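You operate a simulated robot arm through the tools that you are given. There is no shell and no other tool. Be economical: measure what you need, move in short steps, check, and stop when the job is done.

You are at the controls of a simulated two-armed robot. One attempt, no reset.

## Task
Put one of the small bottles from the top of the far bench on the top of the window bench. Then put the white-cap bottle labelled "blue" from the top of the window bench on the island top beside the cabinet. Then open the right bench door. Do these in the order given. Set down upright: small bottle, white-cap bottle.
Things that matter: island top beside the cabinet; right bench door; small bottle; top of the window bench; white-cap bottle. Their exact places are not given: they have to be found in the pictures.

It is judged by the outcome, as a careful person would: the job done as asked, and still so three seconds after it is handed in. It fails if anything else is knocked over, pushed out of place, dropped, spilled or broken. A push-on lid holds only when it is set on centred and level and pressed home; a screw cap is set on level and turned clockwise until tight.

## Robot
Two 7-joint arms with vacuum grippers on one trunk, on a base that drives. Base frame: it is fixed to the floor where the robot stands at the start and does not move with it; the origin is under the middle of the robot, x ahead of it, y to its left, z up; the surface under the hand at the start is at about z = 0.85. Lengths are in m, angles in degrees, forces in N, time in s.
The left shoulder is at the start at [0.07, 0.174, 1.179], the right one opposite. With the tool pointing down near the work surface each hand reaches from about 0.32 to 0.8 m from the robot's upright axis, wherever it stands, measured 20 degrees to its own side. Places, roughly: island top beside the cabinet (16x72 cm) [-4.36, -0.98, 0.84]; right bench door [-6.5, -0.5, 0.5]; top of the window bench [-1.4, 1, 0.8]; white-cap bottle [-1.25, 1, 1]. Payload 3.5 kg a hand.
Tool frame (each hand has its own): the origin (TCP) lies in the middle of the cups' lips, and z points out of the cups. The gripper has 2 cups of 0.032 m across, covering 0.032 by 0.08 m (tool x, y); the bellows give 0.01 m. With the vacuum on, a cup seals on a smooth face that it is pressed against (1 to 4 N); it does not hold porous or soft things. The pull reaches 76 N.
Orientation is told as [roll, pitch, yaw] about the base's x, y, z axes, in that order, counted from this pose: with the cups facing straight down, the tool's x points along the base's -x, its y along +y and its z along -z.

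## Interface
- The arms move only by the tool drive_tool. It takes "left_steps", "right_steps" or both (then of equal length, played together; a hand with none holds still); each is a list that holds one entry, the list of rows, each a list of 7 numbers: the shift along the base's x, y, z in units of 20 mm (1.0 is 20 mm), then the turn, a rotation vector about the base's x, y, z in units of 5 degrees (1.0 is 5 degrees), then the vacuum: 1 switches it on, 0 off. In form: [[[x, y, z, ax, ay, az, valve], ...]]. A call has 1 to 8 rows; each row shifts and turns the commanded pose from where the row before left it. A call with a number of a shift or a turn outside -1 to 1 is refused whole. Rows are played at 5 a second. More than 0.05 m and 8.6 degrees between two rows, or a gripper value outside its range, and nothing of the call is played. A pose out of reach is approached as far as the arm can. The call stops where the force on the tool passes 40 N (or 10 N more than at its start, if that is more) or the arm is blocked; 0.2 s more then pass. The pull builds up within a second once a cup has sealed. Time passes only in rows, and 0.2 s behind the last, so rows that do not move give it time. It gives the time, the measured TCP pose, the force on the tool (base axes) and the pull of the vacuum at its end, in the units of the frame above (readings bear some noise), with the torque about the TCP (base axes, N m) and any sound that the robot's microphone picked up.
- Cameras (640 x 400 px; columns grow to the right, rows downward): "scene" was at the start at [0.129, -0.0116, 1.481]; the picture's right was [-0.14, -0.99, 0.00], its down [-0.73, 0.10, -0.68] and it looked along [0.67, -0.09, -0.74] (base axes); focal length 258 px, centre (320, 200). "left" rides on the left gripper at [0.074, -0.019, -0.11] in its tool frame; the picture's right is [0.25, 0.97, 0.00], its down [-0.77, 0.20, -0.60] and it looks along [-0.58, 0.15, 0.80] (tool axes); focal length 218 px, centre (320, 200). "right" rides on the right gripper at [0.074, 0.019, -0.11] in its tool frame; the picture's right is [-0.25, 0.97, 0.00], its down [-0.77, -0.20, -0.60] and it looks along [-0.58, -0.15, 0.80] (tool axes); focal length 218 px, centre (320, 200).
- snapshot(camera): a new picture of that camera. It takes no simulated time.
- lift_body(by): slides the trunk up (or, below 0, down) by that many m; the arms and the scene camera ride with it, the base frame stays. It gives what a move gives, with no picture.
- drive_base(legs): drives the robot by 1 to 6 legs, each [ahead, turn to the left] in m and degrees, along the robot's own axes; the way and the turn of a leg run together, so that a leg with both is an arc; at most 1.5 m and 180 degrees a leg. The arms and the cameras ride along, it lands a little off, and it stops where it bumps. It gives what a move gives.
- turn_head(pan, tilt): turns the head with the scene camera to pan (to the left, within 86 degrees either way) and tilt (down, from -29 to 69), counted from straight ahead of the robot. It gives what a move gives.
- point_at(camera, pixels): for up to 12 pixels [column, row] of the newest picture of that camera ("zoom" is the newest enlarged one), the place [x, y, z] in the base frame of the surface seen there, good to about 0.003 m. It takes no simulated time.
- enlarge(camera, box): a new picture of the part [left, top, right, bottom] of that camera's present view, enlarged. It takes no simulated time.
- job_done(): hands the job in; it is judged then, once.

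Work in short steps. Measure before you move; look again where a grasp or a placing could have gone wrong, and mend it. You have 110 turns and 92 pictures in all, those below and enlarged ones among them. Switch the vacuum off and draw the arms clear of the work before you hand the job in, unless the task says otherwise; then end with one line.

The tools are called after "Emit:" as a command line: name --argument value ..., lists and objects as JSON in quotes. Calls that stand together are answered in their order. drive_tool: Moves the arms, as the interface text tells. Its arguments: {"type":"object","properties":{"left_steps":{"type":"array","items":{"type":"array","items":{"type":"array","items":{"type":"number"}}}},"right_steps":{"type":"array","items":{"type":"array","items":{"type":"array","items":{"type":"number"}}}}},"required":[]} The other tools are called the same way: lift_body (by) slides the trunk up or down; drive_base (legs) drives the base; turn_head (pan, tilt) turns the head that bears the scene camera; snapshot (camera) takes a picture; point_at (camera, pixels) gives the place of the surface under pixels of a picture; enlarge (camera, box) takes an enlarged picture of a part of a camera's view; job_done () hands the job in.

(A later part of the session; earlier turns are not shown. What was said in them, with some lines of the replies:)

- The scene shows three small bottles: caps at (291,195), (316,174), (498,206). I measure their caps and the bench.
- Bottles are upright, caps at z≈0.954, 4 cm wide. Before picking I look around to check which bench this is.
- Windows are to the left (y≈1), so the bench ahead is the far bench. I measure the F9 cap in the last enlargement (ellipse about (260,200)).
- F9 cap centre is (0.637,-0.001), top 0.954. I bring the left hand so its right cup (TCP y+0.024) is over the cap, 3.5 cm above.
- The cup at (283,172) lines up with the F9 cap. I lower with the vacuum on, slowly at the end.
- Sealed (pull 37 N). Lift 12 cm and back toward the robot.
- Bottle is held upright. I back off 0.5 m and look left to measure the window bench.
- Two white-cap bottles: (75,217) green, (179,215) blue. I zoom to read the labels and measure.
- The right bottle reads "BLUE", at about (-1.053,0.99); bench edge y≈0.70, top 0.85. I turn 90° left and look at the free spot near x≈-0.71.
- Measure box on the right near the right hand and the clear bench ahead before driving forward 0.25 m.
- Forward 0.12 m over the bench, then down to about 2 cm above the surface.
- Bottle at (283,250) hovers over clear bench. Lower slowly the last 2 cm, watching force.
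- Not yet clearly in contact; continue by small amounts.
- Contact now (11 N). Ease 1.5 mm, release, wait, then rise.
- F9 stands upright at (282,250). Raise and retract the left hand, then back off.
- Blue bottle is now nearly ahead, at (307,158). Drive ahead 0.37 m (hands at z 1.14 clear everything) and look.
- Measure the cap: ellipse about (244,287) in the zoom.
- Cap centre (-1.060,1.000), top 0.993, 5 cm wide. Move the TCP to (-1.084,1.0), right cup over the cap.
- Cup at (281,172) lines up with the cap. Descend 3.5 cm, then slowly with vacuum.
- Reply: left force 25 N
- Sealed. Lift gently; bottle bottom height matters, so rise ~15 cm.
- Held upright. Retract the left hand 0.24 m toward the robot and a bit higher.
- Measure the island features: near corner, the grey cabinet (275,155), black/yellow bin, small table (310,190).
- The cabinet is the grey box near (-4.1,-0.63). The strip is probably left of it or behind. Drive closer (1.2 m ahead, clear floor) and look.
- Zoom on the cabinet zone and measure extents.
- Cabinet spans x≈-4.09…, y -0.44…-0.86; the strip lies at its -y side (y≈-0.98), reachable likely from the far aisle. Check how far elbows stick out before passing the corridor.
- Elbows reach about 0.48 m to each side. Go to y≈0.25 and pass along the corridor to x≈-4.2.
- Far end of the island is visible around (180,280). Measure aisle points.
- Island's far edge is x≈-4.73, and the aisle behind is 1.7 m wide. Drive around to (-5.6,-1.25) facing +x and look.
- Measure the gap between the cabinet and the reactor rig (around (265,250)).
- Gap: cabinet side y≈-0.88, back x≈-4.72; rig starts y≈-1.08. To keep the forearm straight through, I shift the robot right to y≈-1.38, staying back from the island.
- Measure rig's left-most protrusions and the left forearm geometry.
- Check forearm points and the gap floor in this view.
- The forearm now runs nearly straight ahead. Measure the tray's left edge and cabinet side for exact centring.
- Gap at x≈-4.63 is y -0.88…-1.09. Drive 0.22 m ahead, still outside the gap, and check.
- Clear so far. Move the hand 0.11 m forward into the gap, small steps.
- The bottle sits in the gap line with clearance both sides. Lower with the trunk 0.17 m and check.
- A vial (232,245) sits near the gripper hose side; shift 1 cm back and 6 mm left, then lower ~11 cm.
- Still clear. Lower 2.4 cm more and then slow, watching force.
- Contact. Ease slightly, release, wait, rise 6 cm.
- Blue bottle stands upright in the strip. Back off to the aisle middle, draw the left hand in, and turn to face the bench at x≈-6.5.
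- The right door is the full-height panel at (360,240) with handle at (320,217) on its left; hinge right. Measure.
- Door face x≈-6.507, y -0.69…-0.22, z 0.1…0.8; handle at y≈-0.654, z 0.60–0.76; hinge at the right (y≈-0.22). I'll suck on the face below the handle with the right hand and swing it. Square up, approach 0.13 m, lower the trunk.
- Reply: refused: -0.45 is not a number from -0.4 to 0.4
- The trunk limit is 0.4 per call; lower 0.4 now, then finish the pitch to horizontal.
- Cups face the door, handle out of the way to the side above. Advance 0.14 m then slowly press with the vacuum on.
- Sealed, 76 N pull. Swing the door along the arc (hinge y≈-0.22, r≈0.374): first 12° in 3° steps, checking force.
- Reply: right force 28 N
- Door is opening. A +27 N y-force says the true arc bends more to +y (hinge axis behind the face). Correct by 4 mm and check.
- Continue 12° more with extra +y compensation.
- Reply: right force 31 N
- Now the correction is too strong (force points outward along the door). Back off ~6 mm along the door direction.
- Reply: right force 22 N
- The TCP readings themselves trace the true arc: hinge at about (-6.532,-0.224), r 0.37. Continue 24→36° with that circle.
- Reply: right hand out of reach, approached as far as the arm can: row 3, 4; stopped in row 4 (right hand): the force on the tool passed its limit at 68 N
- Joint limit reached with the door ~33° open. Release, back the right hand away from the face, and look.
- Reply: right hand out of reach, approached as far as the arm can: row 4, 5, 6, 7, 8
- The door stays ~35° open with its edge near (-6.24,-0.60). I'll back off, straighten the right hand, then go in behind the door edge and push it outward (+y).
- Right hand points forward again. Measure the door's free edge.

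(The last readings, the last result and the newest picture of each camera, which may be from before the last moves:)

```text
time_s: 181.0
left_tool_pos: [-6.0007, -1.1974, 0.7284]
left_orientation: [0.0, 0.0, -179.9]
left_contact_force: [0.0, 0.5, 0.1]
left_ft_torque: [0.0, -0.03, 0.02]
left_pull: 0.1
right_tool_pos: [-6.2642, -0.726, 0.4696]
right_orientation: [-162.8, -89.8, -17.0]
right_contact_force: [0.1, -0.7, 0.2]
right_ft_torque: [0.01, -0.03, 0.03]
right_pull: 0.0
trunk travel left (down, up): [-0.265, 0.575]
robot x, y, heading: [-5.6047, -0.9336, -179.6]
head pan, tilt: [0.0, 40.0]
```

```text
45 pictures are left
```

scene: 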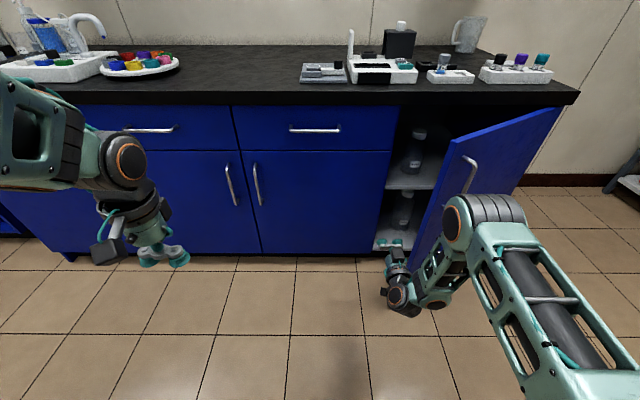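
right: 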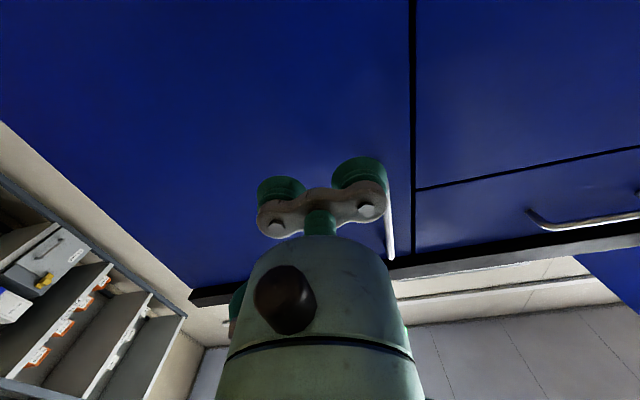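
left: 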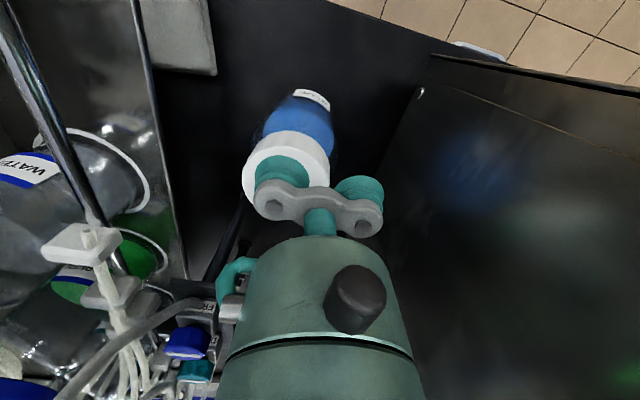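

The right forearm would be in the door's way. Better: stand at (-5.9,-1.45) facing +y and push the inner face with the left hand (pointing down). Rotate around through the free -y/+x side.

Emit:
drive_base --legs '[[0, 62], [0.58, 0], [0, 104], [0, 104]]'

Emit:
turn_head --pan 20 --tilt 40

Emit:
snapshot --camera "scene"

```text
time_s: 195.8
left_tool_pos: [-6.1373, -1.0652, 0.7281]
left_orientation: [0.0, 0.0, 91.5]
left_contact_force: [-0.1, -0.3, -0.2]
left_ft_torque: [0.03, 0.02, -0.02]
left_pull: 0.0
right_tool_pos: [-5.6741, -0.7898, 0.4696]
right_orientation: [-158.9, -89.8, -109.5]
right_contact_force: [0.2, 0.0, -0.4]
right_ft_torque: [0.03, 0.02, 0.02]
right_pull: 0.1
trunk travel left (down, up): [-0.265, 0.575]
robot x, y, heading: [-5.8707, -1.4609, 91.6]
head pan, tilt: [0.0, 40.0]
```

```text
time_s: 196.6
left_tool_pos: [-6.1368, -1.0646, 0.7289]
left_orientation: [0.0, 0.1, 91.6]
left_contact_force: [0.7, -0.3, -0.4]
left_ft_torque: [-0.01, 0.02, 0.0]
left_pull: 0.1
right_tool_pos: [-5.6734, -0.7901, 0.4696]
right_orientation: [-159.6, -89.8, -108.9]
right_contact_force: [-0.9, -0.3, -0.5]
right_ft_torque: [0.02, 0.01, 0.0]
right_pull: 0.1
trunk travel left (down, up): [-0.265, 0.575]
robot x, y, heading: [-5.866, -1.457, 91.9]
head pan, tilt: [20.0, 40.0]
```

```text
44 pictures are left
```

scene: 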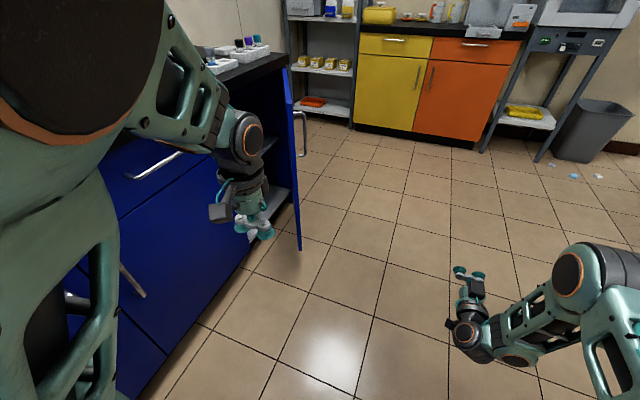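

The door edge and interior are visible at (298,170). Move left hand to x≈-6.33, z≈0.62 in line behind the door.

Emit:
drive_tool --left_steps '[[[-1, 0, -0.6, 0, 0, 0, 0], [-1, 0, -0.6, 0, 0, 0, 0], [-1, 0, -0.6, 0, 0, 0, 0], [-1, 0, -0.6, 0, 0, 0, 0], [-1, 0, -0.6, 0, 0, 0, 0], [-1, 0, -0.6, 0, 0, 0, 0], [-1, 0, -0.6, 0, 0, 0, 0], [-1, 0, -0.6, 0, 0, 0, 0]]]'

Emit:
drive_base --legs '[[0.28, -1.8]]'

Emit:
snapshot --camera "scene"

```text
time_s: 198.4
left_tool_pos: [-6.2978, -1.0655, 0.6314]
left_orientation: [0.0, 0.0, 91.6]
left_contact_force: [-0.4, 0.4, -1.4]
left_ft_torque: [0.0, 0.04, 0.04]
left_pull: 0.1
right_tool_pos: [-5.6727, -0.7888, 0.4707]
right_orientation: [-153.8, -89.8, -114.8]
right_contact_force: [-0.2, 0.5, -0.2]
right_ft_torque: [-0.01, 0.03, -0.01]
right_pull: 0.1
trunk travel left (down, up): [-0.265, 0.575]
robot x, y, heading: [-5.8646, -1.4584, 91.9]
head pan, tilt: [20.0, 40.0]
```

```text
time_s: 200.4
left_tool_pos: [-6.2887, -0.771, 0.6326]
left_orientation: [0.0, 0.1, 89.7]
left_contact_force: [-0.1, 0.2, 0.0]
left_ft_torque: [-0.01, 0.02, 0.02]
left_pull: 0.0
right_tool_pos: [-5.6576, -0.5154, 0.4688]
right_orientation: [-154.7, -89.8, -115.5]
right_contact_force: [-0.8, 0.3, -0.5]
right_ft_torque: [-0.01, 0.01, -0.01]
right_pull: 0.1
trunk travel left (down, up): [-0.265, 0.575]
robot x, y, heading: [-5.8709, -1.1756, 90.0]
head pan, tilt: [20.0, 40.0]
```

```text
43 pictures are left
```

scene: 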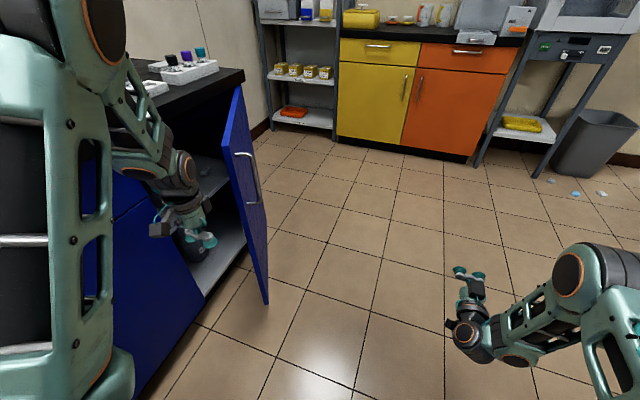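

Hand is just left of the door edge. Shift 5 cm inward, then sweep +y.

Emit:
drive_tool --left_steps '[[[-1, 0, 0, 0, 0, 0, 0], [-1, 0, 0, 0, 0, 0, 0], [-1, 0.5, 0, 0, 0, 0, 0], [0, 1, 0, 0, 0, 0, 0], [0, 1, 0, 0, 0, 0, 0], [0, 1, 0, 0, 0, 0, 0], [0, 1, 0, 0, 0, 0, 0], [0, 1, 0, 0, 0, 0, 0]]]'

Emit:
drive_tool --left_steps '[[[0, 1, 0, 0, 0, 0, 0], [0, 1, 0, 0, 0, 0, 0], [0, 1, 0, 0, 0, 0, 0], [0, 1, 0, 0, 0, 0, 0], [0, 1, 0, 0, 0, 0, 0], [0, 1, 0, 0, 0, 0, 0]]]'

Emit:
snapshot --camera "scene"

```text
time_s: 202.2
left_tool_pos: [-6.3482, -0.6611, 0.6332]
left_orientation: [0.0, 0.1, 89.8]
left_contact_force: [0.5, 0.3, 0.2]
left_ft_torque: [0.01, 0.01, 0.0]
left_pull: 0.1
right_tool_pos: [-5.658, -0.516, 0.4694]
right_orientation: [-154.9, -89.7, -115.3]
right_contact_force: [0.0, 0.3, -0.2]
right_ft_torque: [0.04, 0.01, 0.02]
right_pull: 0.0
trunk travel left (down, up): [-0.265, 0.575]
robot x, y, heading: [-5.8732, -1.1766, 90.1]
head pan, tilt: [20.0, 40.0]
```

```text
time_s: 203.6
left_tool_pos: [-6.3496, -0.54, 0.6314]
left_orientation: [-0.1, 0.0, 89.8]
left_contact_force: [-0.5, 0.1, -0.2]
left_ft_torque: [-0.01, -0.04, -0.03]
left_pull: 0.1
right_tool_pos: [-5.6582, -0.5151, 0.4697]
right_orientation: [-153.0, -89.8, -117.3]
right_contact_force: [-0.1, 1.1, -0.6]
right_ft_torque: [0.02, 0.02, 0.02]
right_pull: 0.0
trunk travel left (down, up): [-0.265, 0.575]
robot x, y, heading: [-5.8692, -1.1753, 90.2]
head pan, tilt: [20.0, 40.0]
```

```text
42 pictures are left
```

scene: 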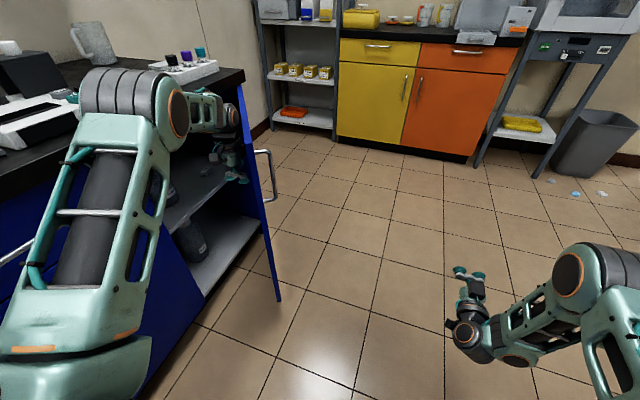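

The door is swinging further freely. Check where the left elbow is relative to items on the counter.

Emit:
point_at --camera "scene" --pixels '[[170, 110], [110, 90], [85, 100], [130, 75], [200, 110], [225, 115], [60, 120], [180, 72], [280, 295], [245, 85], [272, 200]]'

```text
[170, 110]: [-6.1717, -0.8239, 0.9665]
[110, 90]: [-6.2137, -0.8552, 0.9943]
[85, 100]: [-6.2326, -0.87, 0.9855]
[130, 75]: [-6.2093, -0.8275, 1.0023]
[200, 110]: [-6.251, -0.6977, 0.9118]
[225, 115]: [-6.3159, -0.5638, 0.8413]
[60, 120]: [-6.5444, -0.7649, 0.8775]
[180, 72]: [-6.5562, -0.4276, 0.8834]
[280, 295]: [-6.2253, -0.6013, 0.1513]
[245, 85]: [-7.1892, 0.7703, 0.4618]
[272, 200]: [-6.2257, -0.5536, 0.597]
```

Elbow is clear. Now drive the base ahead 0.2 m, carrying the hand to push the door on.

Emit:
drive_base --legs '[[0.2, 0]]'

Emit:
snapshot --camera "scene"

```text
time_s: 205.2
left_tool_pos: [-6.3511, -0.3373, 0.6314]
left_orientation: [0.0, -0.1, 90.0]
left_contact_force: [0.4, 0.1, -0.5]
left_ft_torque: [-0.01, 0.0, 0.01]
left_pull: 0.0
right_tool_pos: [-5.6586, -0.3117, 0.4684]
right_orientation: [-150.7, -89.8, -119.5]
right_contact_force: [-0.5, -0.6, -0.5]
right_ft_torque: [0.01, 0.0, -0.01]
right_pull: 0.0
trunk travel left (down, up): [-0.265, 0.575]
robot x, y, heading: [-5.8739, -0.9699, 90.1]
head pan, tilt: [20.0, 40.0]
```

```text
41 pictures are left
```

scene: 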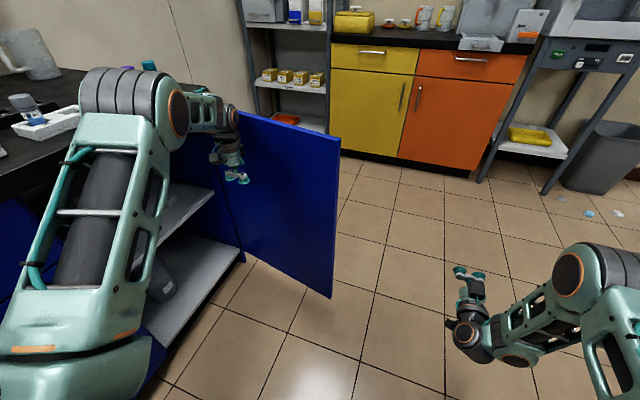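

Door looks ~75° open. Measure its edge, and push 4 cm more.

Emit:
point_at --camera "scene" --pixels '[[337, 145], [334, 280], [250, 150], [245, 240]]'

Emit:
drive_tool --left_steps '[[[0, 1, 0, 0, 0, 0, 0], [0, 1, 0, 0, 0, 0, 0], [0, 0, 0, 0, 0, 0, 0]]]'

```text
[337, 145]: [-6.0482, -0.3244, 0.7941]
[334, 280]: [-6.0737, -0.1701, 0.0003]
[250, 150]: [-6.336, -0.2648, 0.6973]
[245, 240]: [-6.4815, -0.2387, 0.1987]
```

```text
time_s: 206.0
left_tool_pos: [-6.3507, -0.2966, 0.6306]
left_orientation: [0.0, 0.0, 90.0]
left_contact_force: [0.0, 0.3, -0.7]
left_ft_torque: [-0.04, 0.03, 0.01]
left_pull: 0.0
right_tool_pos: [-5.6585, -0.3123, 0.4698]
right_orientation: [-158.1, -89.8, -112.2]
right_contact_force: [-0.6, -0.1, -0.4]
right_ft_torque: [0.04, -0.05, 0.03]
right_pull: 0.1
trunk travel left (down, up): [-0.265, 0.575]
robot x, y, heading: [-5.8754, -0.9744, 90.1]
head pan, tilt: [20.0, 40.0]
```

Door is ≈80°+ open. Draw the hand back -y, then back the base away, and look.

Emit:
drive_tool --left_steps '[[[0, -1, 0, 0, 0, 0, 0], [0, -1, 0, 0, 0, 0, 0], [0, -1, 0, 0, 0, 0, 0], [0, -1, 0, 0, 0, 0, 0], [0, -1, 0, 0, 0, 0, 0], [0, -1, 0, 0, 0, 0, 0], [0, -1, 0, 0, 0, 0, 0], [0, -1, 0, 0, 0, 0, 0]]]'

Emit:
drive_base --legs '[[-0.4, 0]]'

Emit:
drive_tool --left_steps '[[[1, 0, 0.3, 0, 0, 0, 0], [1, 0, 0.3, 0, 0, 0, 0], [1, 0, 0.3, 0, 0, 0, 0], [1, 0, 0.3, 0, 0, 0, 0], [1, 0, 0.3, 0, 0, 0, 0], [1, 0, 0.3, 0, 0, 0, 0], [1, 0, 0.3, 0, 0, 0, 0], [1, 0, 0.3, 0, 0, 0, 0]]]'

Emit:
snapshot --camera "scene"

```text
time_s: 207.8
left_tool_pos: [-6.3497, -0.4594, 0.6317]
left_orientation: [0.0, -0.1, 90.0]
left_contact_force: [-0.6, 0.9, 0.2]
left_ft_torque: [-0.01, -0.02, 0.0]
left_pull: 0.1
right_tool_pos: [-5.6605, -0.3113, 0.4698]
right_orientation: [-157.0, -89.8, -113.2]
right_contact_force: [0.2, 0.3, -0.8]
right_ft_torque: [0.02, -0.03, 0.02]
right_pull: 0.0
trunk travel left (down, up): [-0.265, 0.575]
robot x, y, heading: [-5.8699, -0.9775, 90.4]
head pan, tilt: [20.0, 40.0]
```

```text
time_s: 210.3
left_tool_pos: [-6.3489, -0.8564, 0.6324]
left_orientation: [0.0, 0.0, 89.9]
left_contact_force: [0.7, 0.9, -0.1]
left_ft_torque: [-0.04, -0.03, 0.03]
left_pull: 0.0
right_tool_pos: [-5.6587, -0.7093, 0.4699]
right_orientation: [-158.1, -89.7, -112.2]
right_contact_force: [-0.4, 0.0, 0.2]
right_ft_torque: [0.04, -0.01, -0.02]
right_pull: 0.1
trunk travel left (down, up): [-0.265, 0.575]
robot x, y, heading: [-5.873, -1.3696, 89.9]
head pan, tilt: [20.0, 40.0]
```

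```text
time_s: 212.1
left_tool_pos: [-6.1873, -0.8546, 0.6794]
left_orientation: [0.0, 0.0, 90.0]
left_contact_force: [-0.7, -0.1, 0.1]
left_ft_torque: [-0.03, -0.02, 0.03]
left_pull: 0.1
right_tool_pos: [-5.6579, -0.7104, 0.4692]
right_orientation: [-159.6, -89.8, -110.6]
right_contact_force: [-0.6, -1.5, 0.8]
right_ft_torque: [-0.02, 0.03, -0.02]
right_pull: 0.0
trunk travel left (down, up): [-0.265, 0.575]
robot x, y, heading: [-5.8688, -1.374, 90.3]
head pan, tilt: [20.0, 40.0]
```

```text
40 pictures are left
```

scene: 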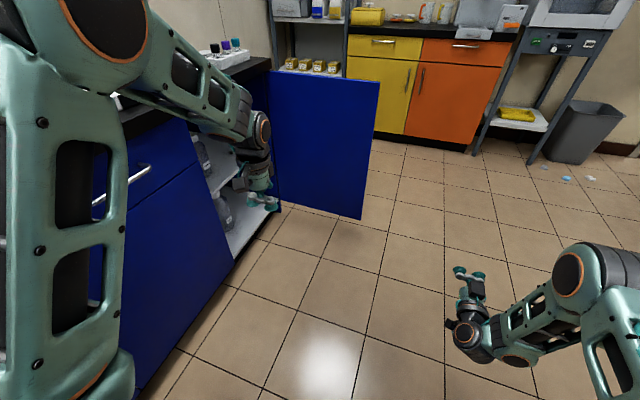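

The door stands about 85° open, its edge at (370,150). The vacuum is off, both hands are clear, and both bottles were seen upright where I put them. Handing in.

Emit:
job_done

```text
The job is handed in.
```

The job is handed in: small bottle F9 is on the window bench, the BLUE white-cap bottle is on the island top beside the cabinet (both upright when last seen), and the right bench door is about 85° open.
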